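You operate a simulated robot arm through the tools that you are given. There is no shell and no other tool. Be economical: measure what you need, move in short steps, check, and stop when the job is done.

You run a simulated robot arm. Do the job below in one go: nothing can be reset, and whatever is moved stays where it is left.

TASK
Stack the tray of limes that says "15" from the top of the side table on top of the tray of limes that says "20".
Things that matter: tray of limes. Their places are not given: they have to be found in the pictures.

Only the result counts: the job must be done as asked and must still hold three seconds after the hand-in. Knocking over, shifting, dropping, spilling or breaking anything else fails it.

THE ROBOT
A 7-joint arm with a two-finger parallel gripper, fixed in place. Base frame: the origin is at the foot of the arm, x ahead of it, y to its left, z up. Units: mm, rad, N and s.
With the tool pointing down near the work surface it reaches from about 220 to 580 mm from the base axis. Its first joint turns from -1.152 to 1.152 rad. Payload 2.5 kg.
The TCP is the grasp point between the finger pads, 23 mm short of the fingertips. In the tool frame z runs along the fingers and y along their closing line. The gripper opens to 94 mm. The fingers are 38 mm wide and 10 mm thick; the gripper's body (54 by 96 mm) begins 39 mm behind the TCP.
Orientation is told as [roll, pitch, yaw] about the base's x, y, z axes, in that order, counted from this pose: with the fingers straight down and closing along the base's y, the tool's x points along the base's -x, its y along +y and its z along -z.

THE INTERFACE
- The arm moves only by the tool step_arm. Its argument "deltas" is a list of rows, each a list of 2 entries, a list of its own where there are three numbers: the shift along the tool's x, y, z in mm, then the turn about the tool's z in rad. In form: [[[x, y, z], spin], ...]. A call has 1 to 20 rows; each row is the pose to reach, as a shift and turn from the pose commanded when the call began, along the tool's axes at that moment. "fingers" is the gripper command, from -1 (fully open) to 1 (shut), values between in proportion, set as the call begins (left out, the last holds). Rows are played at 5 a second. More than 50 mm and 0.15 rad between two rows, or a gripper value outside its range, and nothing of the call is played. Where a pose cannot be reached the arm comes as near as it can. A force on the tool above 40 N (or 10 N above the force at the start of the call, whichever is more), or a blocked arm, ends the call early, and 0.2 s more pass. Each finger travels about 108 mm/s and halts on what it meets, pressing with about 42 N; the grip force reading is that of the motor and also rises with nothing between the fingers. The clock runs only during rows and for 0.2 s after the last one: add rows that repeat a pose to give the fingers time. It gives the time, the measured TCP pose, the force on the tool (base axes), the opening and the grip force at its end, in the units of the frame above (readings bear some noise), and new pictures: "show" is both (left out), scene, wrist or none.
- Cameras (640 x 400 px; columns grow to the right, rows downward): "scene" is fixed at [98.9, -398.4, 540.8]; the picture's right is [0.94, -0.35, 0.00], its down [-0.21, -0.56, -0.80] and it looks along [0.28, 0.75, -0.60] (base axes); focal length 247 px, centre (320, 200). "wrist" rides on the gripper at [-39, 0, -44] in the tool frame; the picture's right is [0.00, -1.00, 0.00], its down [0.97, 0.00, -0.24] and it looks along [0.24, 0.00, 0.97] (tool axes); focal length 218 px, centre (320, 200).
- locate(camera, pixels): for up to 12 pixels [column, row] of the newest picture of that camera ("zoom" is the newest enlarged one), the place [x, y, z] in the base frame of the surface seen there, good to about 2 mm. No time passes.
- close_up(camera, box): a new picture of the part [left, top, right, bottom] of that camera's present view, enlarged. No time passes.
- job_done(): hands the job in; it is judged then, once.

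Keep the steps short. Do not move on a guess: measure, check each grasp and each placing, and mend mistakes. In all there are 60 turns and 120 pictures (those below and enlarged ones count). Leave the gripper open and the arm clear of the work at the hand-in unless told otherwise, and finish with a single line.

The tools are called after "Call:" as a command line: name --argument value ..., lists and objects as JSON in quotes. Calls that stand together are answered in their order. step_arm: Moves the arm, as the interface text tells. Its arguments: {"type":"object","properties":{"deltas":{"type":"array","items":{"type":"array"}},"fingers":{"type":"number"},"show":{"type":"string","enum":["both","scene","wrist","none"]}},"required":["deltas"]} The other tools are called the same way: locate (camera, pixels) gives the place of the surface under pixels of a picture; close_up (camera, box) takes an enlarged picture of a part of a camera's view; job_done () hands the job in.

At the start:

```text
clock: 0.0
eef_pos: [383.6, 229.0, 326.2]
tool_rot: [0.0, -0.001, -0.001]
contact_force: [-0.6, -0.7, 0.0]
grip_width: 93.9
finger_force: 0.0
```

scene: 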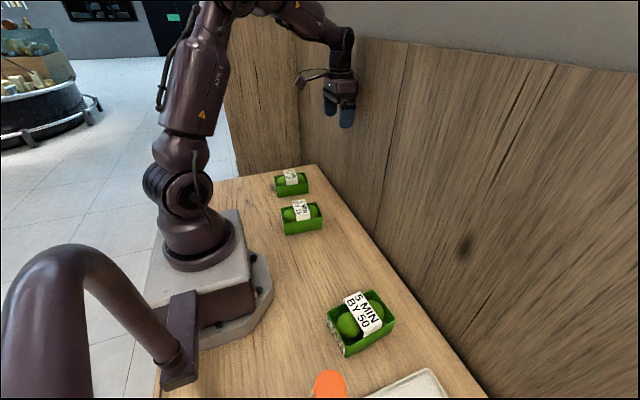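
wrist: 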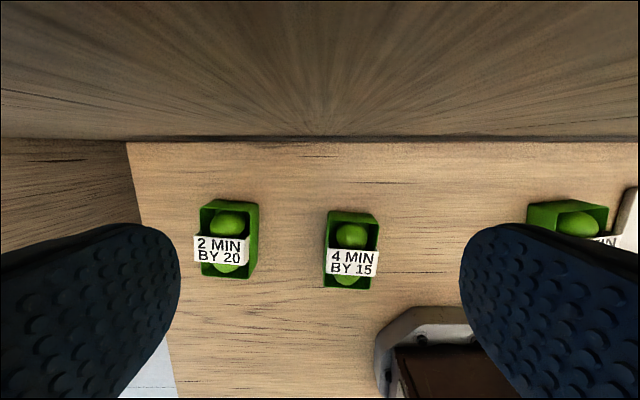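

I see three trays: "2 MIN BY 20" at wrist (226,238), "4 MIN BY 15" at (352,250), and another "BY 50". I'll enlarge the wrist view to measure the two trays.

Call:
close_up --camera "wrist" --box '[180, 180, 400, 318]'

Call:
locate --camera "wrist" --pixels '[[328, 211], [377, 214], [371, 289], [325, 288], [205, 200], [257, 204], [250, 276], [203, 276], [352, 256], [220, 248], [290, 240], [352, 234]]'

Call:
close_up --camera "scene" --box '[250, 150, 350, 250]'

```text
2.90 times, centred on (290, 249) of wrist
```

zoom: 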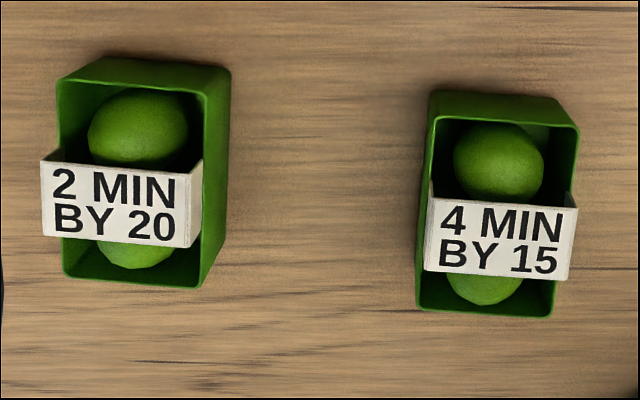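

```text
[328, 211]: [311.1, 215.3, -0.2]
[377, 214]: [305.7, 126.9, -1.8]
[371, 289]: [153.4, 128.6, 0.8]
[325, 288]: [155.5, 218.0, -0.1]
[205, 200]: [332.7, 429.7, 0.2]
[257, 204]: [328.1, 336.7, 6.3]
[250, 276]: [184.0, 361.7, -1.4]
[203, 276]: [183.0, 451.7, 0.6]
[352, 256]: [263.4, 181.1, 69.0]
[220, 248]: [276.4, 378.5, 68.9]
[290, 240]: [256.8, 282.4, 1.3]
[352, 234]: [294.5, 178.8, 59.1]
```

```text
4.00 times, centred on (300, 200) of scene
```

zoom: 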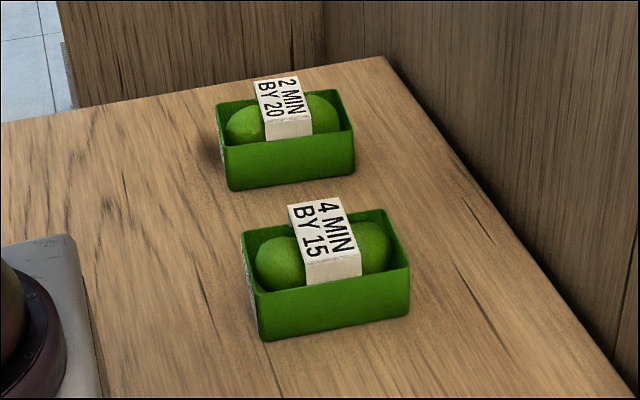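

The corner pixels fell on the table, so I'll enlarge more closely and measure the rims.

Call:
close_up --camera "wrist" --box '[300, 200, 400, 300]'

```text
4.00 times, centred on (350, 250) of wrist
```

zoom: 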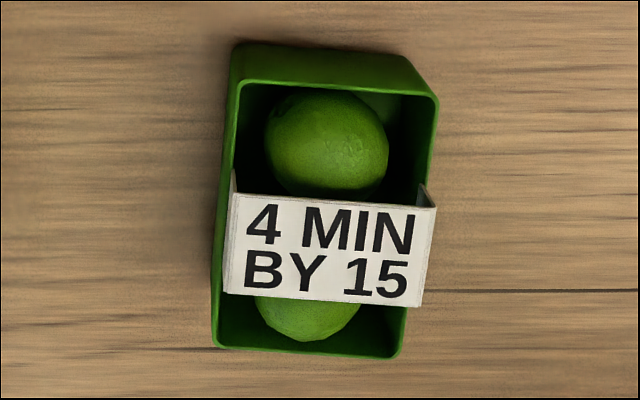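

Call:
locate --camera "zoom" --pixels '[[240, 82], [436, 97], [402, 353], [216, 344], [338, 90], [308, 352], [236, 130], [430, 140], [232, 240], [425, 250], [325, 250], [240, 60]]'

Call:
close_up --camera "wrist" --box '[180, 190, 280, 290]'

```text
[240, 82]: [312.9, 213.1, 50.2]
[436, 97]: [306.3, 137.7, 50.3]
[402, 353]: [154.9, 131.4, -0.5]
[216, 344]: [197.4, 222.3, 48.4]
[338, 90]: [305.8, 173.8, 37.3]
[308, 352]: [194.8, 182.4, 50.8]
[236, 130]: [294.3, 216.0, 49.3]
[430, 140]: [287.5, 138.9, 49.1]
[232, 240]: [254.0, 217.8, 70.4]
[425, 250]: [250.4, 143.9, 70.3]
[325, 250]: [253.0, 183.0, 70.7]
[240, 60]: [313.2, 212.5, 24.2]
```

```text
4.00 times, centred on (230, 240) of wrist
```

zoom: 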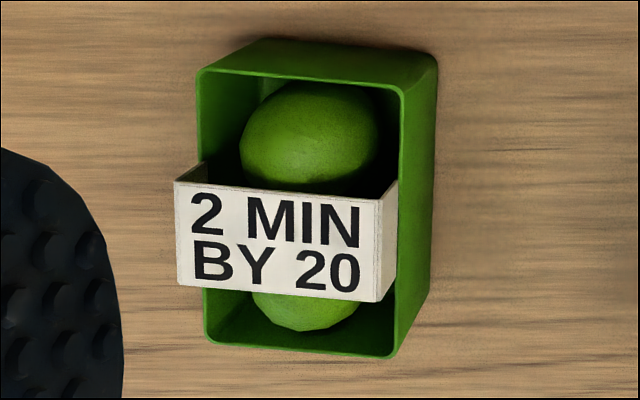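

Call:
locate --camera "zoom" --pixels '[[202, 72], [401, 92], [391, 354], [210, 340], [300, 81], [300, 350], [402, 140], [398, 320], [182, 186], [378, 204], [374, 298], [180, 280]]'

Call:
close_up --camera "wrist" --box '[300, 200, 400, 300]'

```text
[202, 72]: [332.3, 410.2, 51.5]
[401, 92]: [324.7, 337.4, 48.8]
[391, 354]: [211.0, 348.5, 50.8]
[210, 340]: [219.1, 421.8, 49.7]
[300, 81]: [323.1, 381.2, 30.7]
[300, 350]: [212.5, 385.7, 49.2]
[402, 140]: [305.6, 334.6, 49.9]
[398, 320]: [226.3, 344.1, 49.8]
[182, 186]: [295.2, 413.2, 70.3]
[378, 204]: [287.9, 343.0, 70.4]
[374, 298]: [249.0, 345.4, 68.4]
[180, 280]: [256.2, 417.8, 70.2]
```

```text
4.00 times, centred on (350, 250) of wrist
```

zoom: 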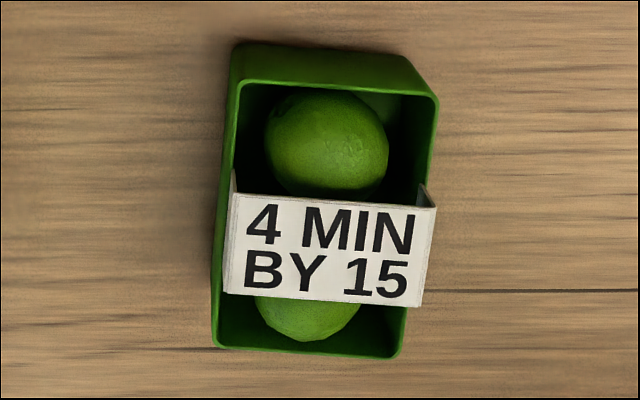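

Call:
locate --camera "zoom" --pixels '[[240, 197], [432, 212], [418, 302], [228, 288], [398, 354], [397, 352], [220, 345], [400, 340], [228, 270], [424, 270]]'

```text
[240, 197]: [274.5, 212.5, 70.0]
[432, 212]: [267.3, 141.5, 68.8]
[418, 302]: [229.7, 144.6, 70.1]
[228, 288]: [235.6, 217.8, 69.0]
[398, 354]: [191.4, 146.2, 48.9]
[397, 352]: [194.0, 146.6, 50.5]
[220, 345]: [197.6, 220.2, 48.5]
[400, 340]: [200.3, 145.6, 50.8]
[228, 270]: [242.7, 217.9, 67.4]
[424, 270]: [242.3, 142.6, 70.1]
```

Measurements: 
- Tray 15: centre (252, 179.5), yaw about -0.08, rim z 50, label top z 70, about 76 mm wide. 
- Tray 20: centre (272, 380), yaw about -0.10, label top z 70.

I'll move above tray 15 at z 130, gripper open.

Call:
step_arm --deltas '[[[22, -8, 33], 0.013], [[44, -16.5, 65], 0.027], [[66, -25, 98], 0.04], [[88, -33, 131], 0.053], [[110, -41, 164], 0.067], [[131.6, -49.5, 196], 0.08], [[131.6, -49.5, 196], 0.08]]' --fingers -1

```text
clock: 1.6
eef_pos: [252.5, 179.9, 128.9]
tool_rot: [0.001, -0.001, -0.082]
contact_force: [-0.3, -1.1, 0.4]
grip_width: 94.0
finger_force: 0.0
```

scene: 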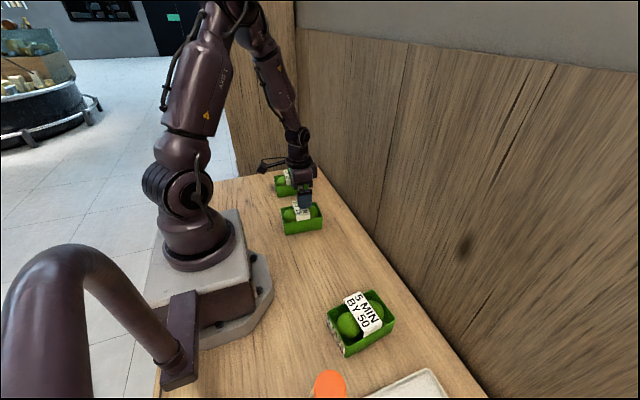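
wrist: 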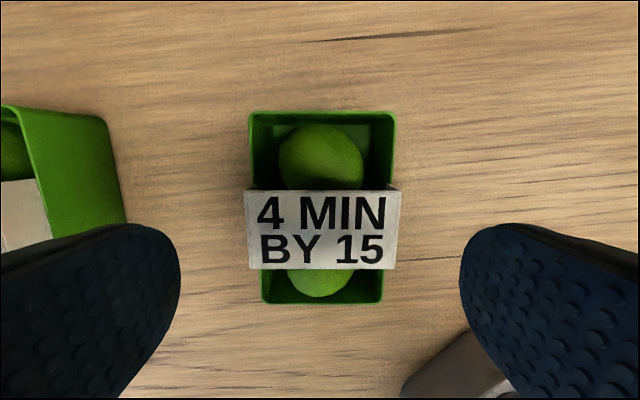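

The tray is square to the fingers and centred (label columns 244–402). I'll descend to z ≈ 38 with the gripper open.

Call:
step_arm --deltas '[[[0, -1, 25], 0], [[0, -1, 50], 0], [[0, -1, 70], 0], [[0, -1, 82], 0], [[0, -1, 91], 0], [[0, -1, 91], 0]]'

```text
clock: 3.0
eef_pos: [252.7, 180.1, 37.4]
tool_rot: [0.0, 0.0, -0.081]
contact_force: [-0.3, 0.6, 0.9]
grip_width: 93.8
finger_force: 0.1
```

scene: 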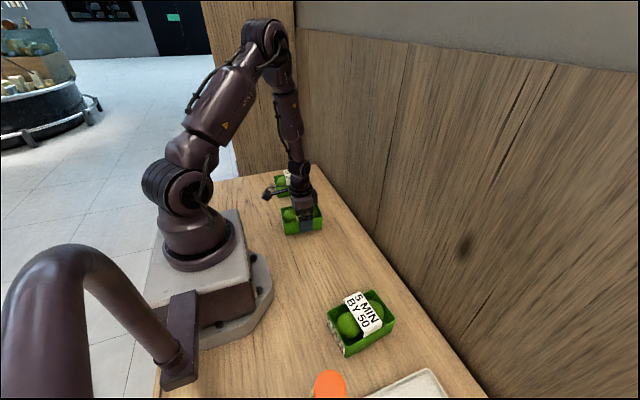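
wrist: 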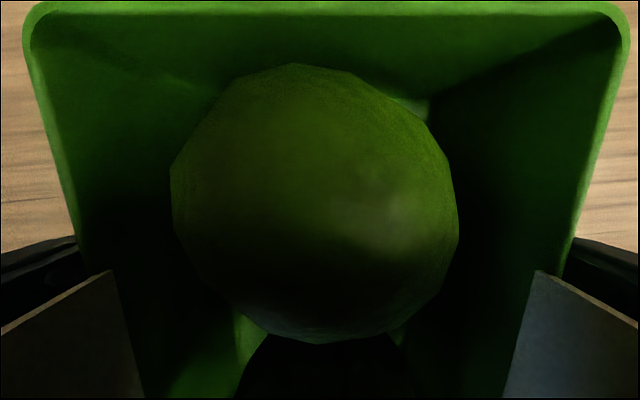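

The fingers straddle the tray without touching it. Next I'll close the gripper.

Call:
step_arm --deltas '[[[0, 0, 0], 0], [[0, 0, 0], 0], [[0, 0, 0], 0], [[0, 0, 0], 0]]' --fingers 1 --show "wrist"

```text
clock: 4.0
eef_pos: [253.4, 180.0, 38.4]
tool_rot: [0.0, 0.001, -0.08]
contact_force: [-0.5, -0.2, 0.3]
grip_width: 79.7
finger_force: 41.9
```

wrist: 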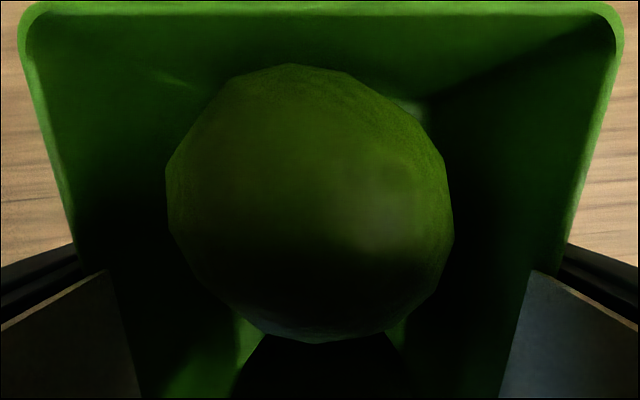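

Gripped at 79.7 mm with 42 N. I'll lift straight up by 132 mm.

Call:
step_arm --deltas '[[[0, 0, -8], 0], [[0, 0, -22], 0], [[0, 0, -44], 0], [[0, 0, -66], 0], [[0, 0, -88], 0], [[0, 0, -110], 0], [[0, 0, -132], 0], [[0, 0, -132], 0]]'

```text
clock: 5.8
eef_pos: [251.9, 179.6, 170.2]
tool_rot: [0.0, -0.001, -0.082]
contact_force: [-0.5, -0.6, -2.2]
grip_width: 79.8
finger_force: 41.2
```

scene: 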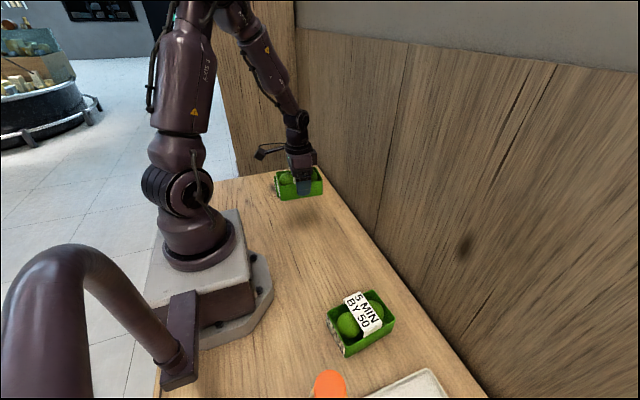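
wrist: 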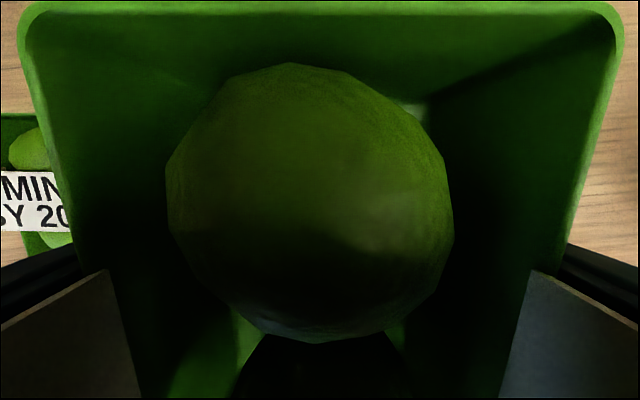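

The tray holds firmly and hasn't shifted in the grip. I'll carry it level to over tray 20, with the TCP going to (272, 380).

Call:
step_arm --deltas '[[[-0.4, 15, 0], 0], [[-0.8, 45, 0], 0.004], [[-1.4, 78, 0], 0.007], [[-2, 111, 0], 0.01], [[-2.7, 144, 0], 0.013], [[-3.2, 174, 0], 0.016], [[-3.5, 192, 0], 0.018], [[-3.7, 201.5, 0], 0.02], [[-3.7, 201.5, 0], 0.02], [[-3.7, 201.5, 0], 0.02]]'

```text
clock: 8.0
eef_pos: [272.0, 380.1, 170.6]
tool_rot: [0.0, 0.001, -0.101]
contact_force: [-0.1, 1.3, -2.6]
grip_width: 79.9
finger_force: 42.2
```

scene: 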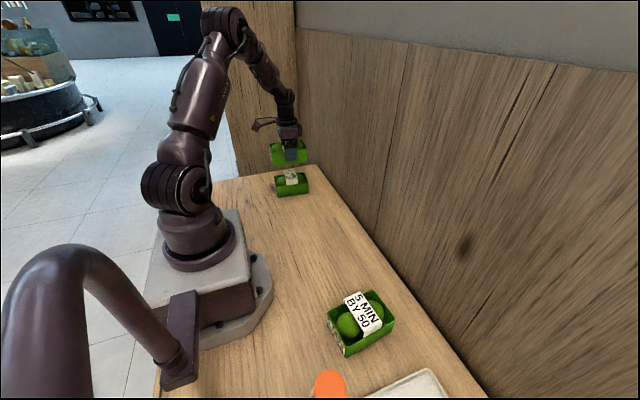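
wrist: 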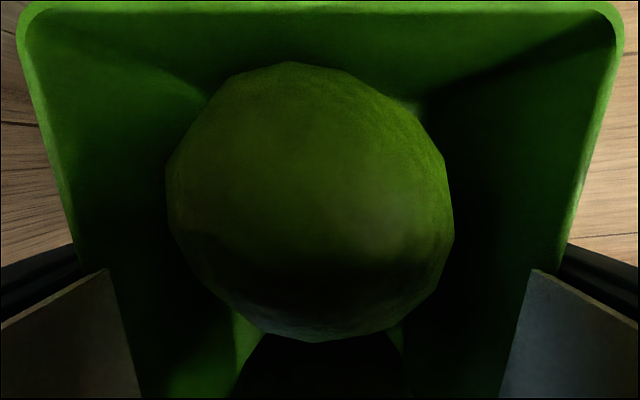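

It's aligned over tray 20. I'll lower it slowly to about 3 mm above the expected contact at TCP z ≈ 108.

Call:
step_arm --deltas '[[[0, 0, 15], 0], [[0, 0, 30], 0], [[0, 0, 43], 0], [[0, 0, 52], 0], [[0, 0, 58.5], 0], [[0, 0, 58.5], 0], [[0, 0, 58.5], 0]]'

Call:
close_up --camera "scene" --box '[240, 130, 340, 210]'

```text
clock: 9.6
eef_pos: [272.7, 379.3, 111.0]
tool_rot: [0.0, 0.0, -0.1]
contact_force: [-0.6, 0.4, -1.7]
grip_width: 79.8
finger_force: 42.2
```

scene: 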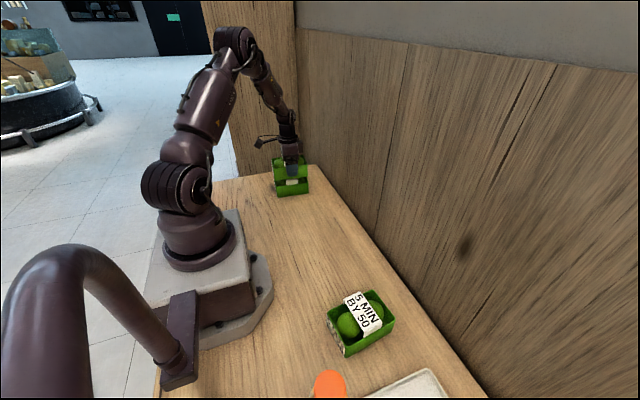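
wrist: 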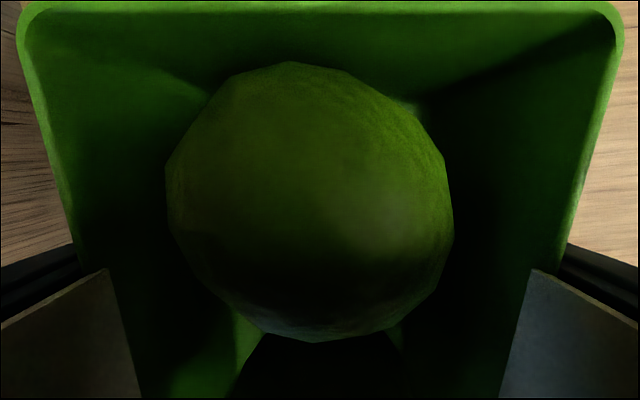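

```text
5.00 times, centred on (290, 170) of scene
```

zoom: 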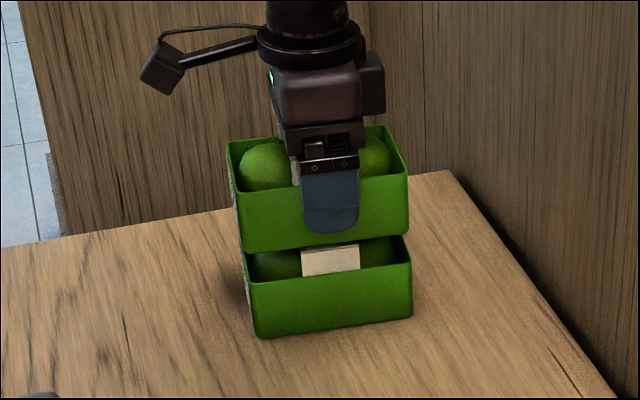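

The upper tray is aligned and just above the label bridge. I'll lower it in small steps and watch the force; the free-hang reading is about -2 N in z.

Call:
step_arm --deltas '[[[0, 0, 1], 0], [[0, 0, 1.7], 0], [[0, 0, 2.4], 0], [[0, 0, 2.4], 0]]' --show "none"

```text
clock: 10.6
eef_pos: [272.3, 379.4, 109.4]
tool_rot: [0.0, 0.0, -0.1]
contact_force: [0.0, 0.8, -1.0]
grip_width: 79.7
finger_force: 41.8
```

Call:
step_arm --deltas '[[[0, 0, 0.5], 0], [[0, 0, 1], 0], [[0, 0, 1], 0]]' --show "none"

```text
clock: 11.4
eef_pos: [271.7, 378.6, 109.0]
tool_rot: [-0.001, 0.0, -0.099]
contact_force: [-0.1, 0.7, -2.2]
grip_width: 79.8
finger_force: 42.2
```

No contact yet, so I'll lower another millimetre.

Call:
step_arm --deltas '[[[0, 0, 0.5], 0], [[0, 0, 1], 0], [[0, 0, 1], 0]]' --show "none"

```text
clock: 12.2
eef_pos: [271.7, 379.7, 106.8]
tool_rot: [-0.001, 0.0, -0.099]
contact_force: [-1.4, -1.7, 6.1]
grip_width: 79.6
finger_force: 42.2
```

Force rose to +6 N, so the tray is resting on the label. I'll open the gripper.

Call:
step_arm --deltas '[[[0, 0, 0], 0], [[0, 0, 0], 0], [[0, 0, 0], 0], [[0, 0, 0], 0]]' --fingers -1 --show "wrist"

Call:
close_up --camera "scene" --box '[240, 130, 340, 210]'

```text
clock: 13.2
eef_pos: [272.6, 379.1, 108.2]
tool_rot: [-0.001, 0.0, -0.101]
contact_force: [0.4, -0.6, -0.1]
grip_width: 94.0
finger_force: 0.1
```

wrist: 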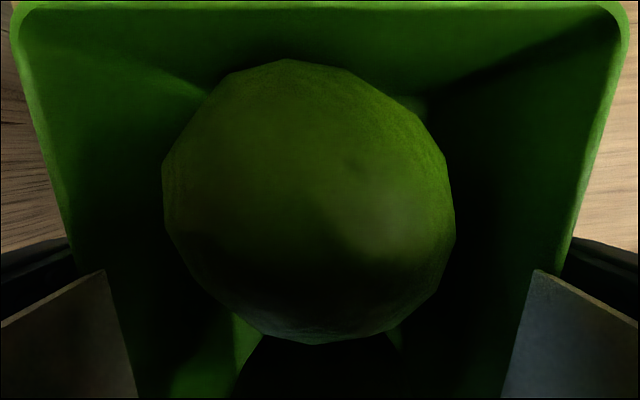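

```text
5.00 times, centred on (290, 170) of scene
```

zoom: 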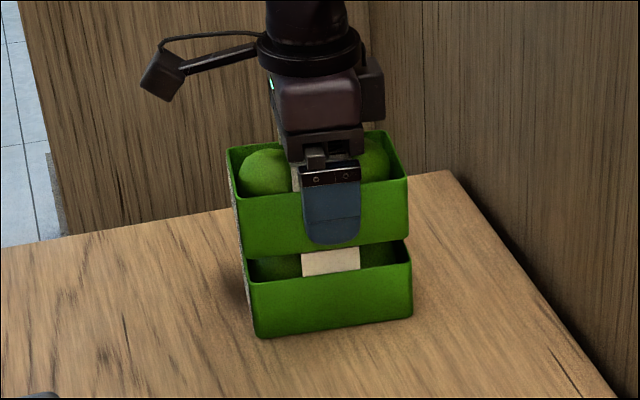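

The gripper is open and the tray rests on the stack. I'll retreat straight up.

Call:
step_arm --deltas '[[[0, 0, -10], 0], [[0, 0, -30], 0], [[0, 0, -60], 0], [[0, 0, -95], 0], [[0, 0, -130], 0], [[0, 0, -165], 0], [[0, 0, -165], 0]]'

Call:
close_up --camera "scene" --box '[240, 130, 340, 210]'

```text
clock: 14.8
eef_pos: [272.1, 379.2, 270.3]
tool_rot: [0.0, 0.0, -0.098]
contact_force: [-0.4, -0.4, -0.4]
grip_width: 94.2
finger_force: 0.1
```

scene: 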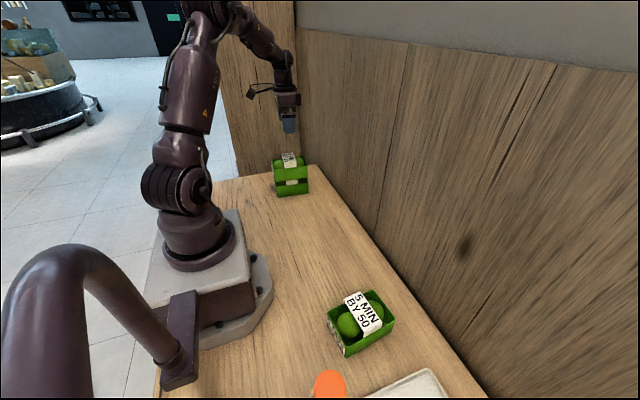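
wrist: 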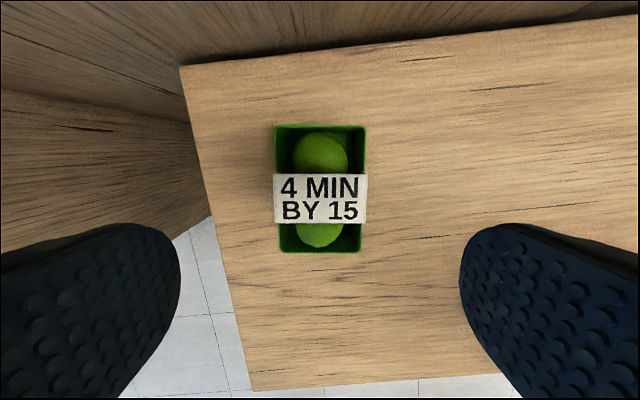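

```text
5.00 times, centred on (290, 170) of scene
```

zoom: 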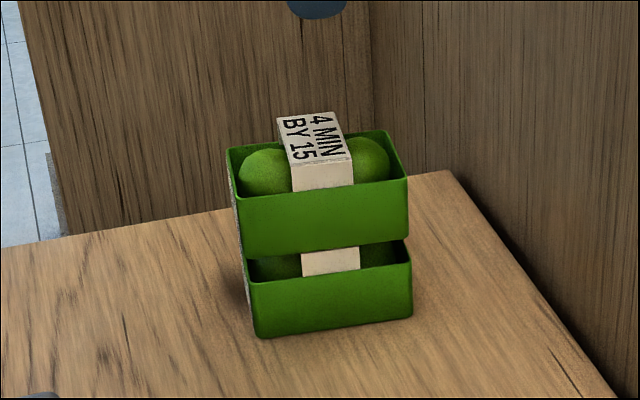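

The stack is standing. I'll let time pass, then check that it is level and still.

Call:
locate --camera "zoom" --pixels '[[250, 208], [400, 185], [310, 135], [260, 283], [405, 264], [245, 165], [395, 150]]'

Call:
step_arm --deltas '[[[0, 0, 0], 0], [[0, 0, 0], 0], [[0, 0, 0], 0], [[0, 0, 0], 0], [[0, 0, 0], 0], [[0, 0, 0], 0], [[0, 0, 0], 0], [[0, 0, 0], 0], [[0, 0, 0], 0], [[0, 0, 0], 0], [[0, 0, 0], 0], [[0, 0, 0], 0], [[0, 0, 0], 0], [[0, 0, 0], 0], [[0, 0, 0], 0]]' --show "wrist"

Call:
close_up --camera "scene" --box '[240, 130, 340, 210]'

```text
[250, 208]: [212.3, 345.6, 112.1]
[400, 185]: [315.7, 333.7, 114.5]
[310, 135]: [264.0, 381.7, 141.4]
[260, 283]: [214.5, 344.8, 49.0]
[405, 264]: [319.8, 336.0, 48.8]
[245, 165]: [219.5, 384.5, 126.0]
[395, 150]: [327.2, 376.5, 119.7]
```

```text
clock: 18.0
eef_pos: [271.6, 379.4, 270.3]
tool_rot: [0.0, 0.002, -0.1]
contact_force: [0.3, 0.5, 0.0]
grip_width: 94.0
finger_force: 0.1
```

wrist: 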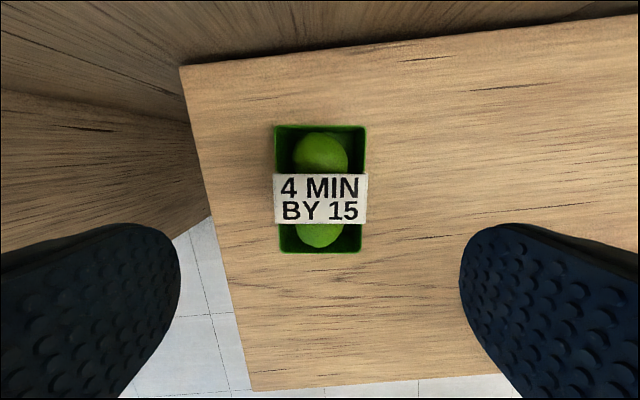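

```text
5.00 times, centred on (290, 170) of scene
```

zoom: 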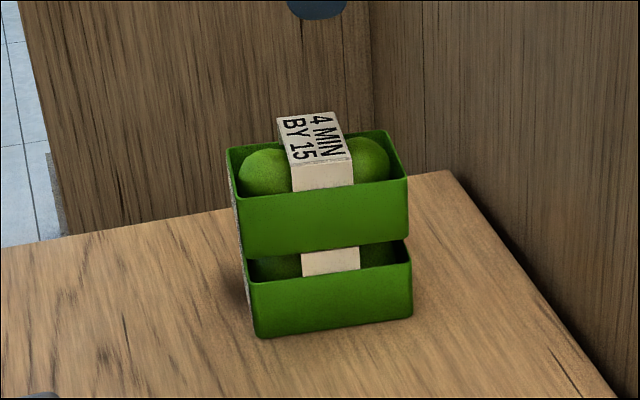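

The view is unchanged after more than 3 s: the stack is stable, level and aligned, and the arm is clear with the gripper open. I'll hand it in.

Call:
job_done

```text
The job is handed in.
```

The tray of limes marked "15" is stacked on the tray marked "20"; it stayed still for over 3 s before the hand-in, with the gripper open and the arm clear.
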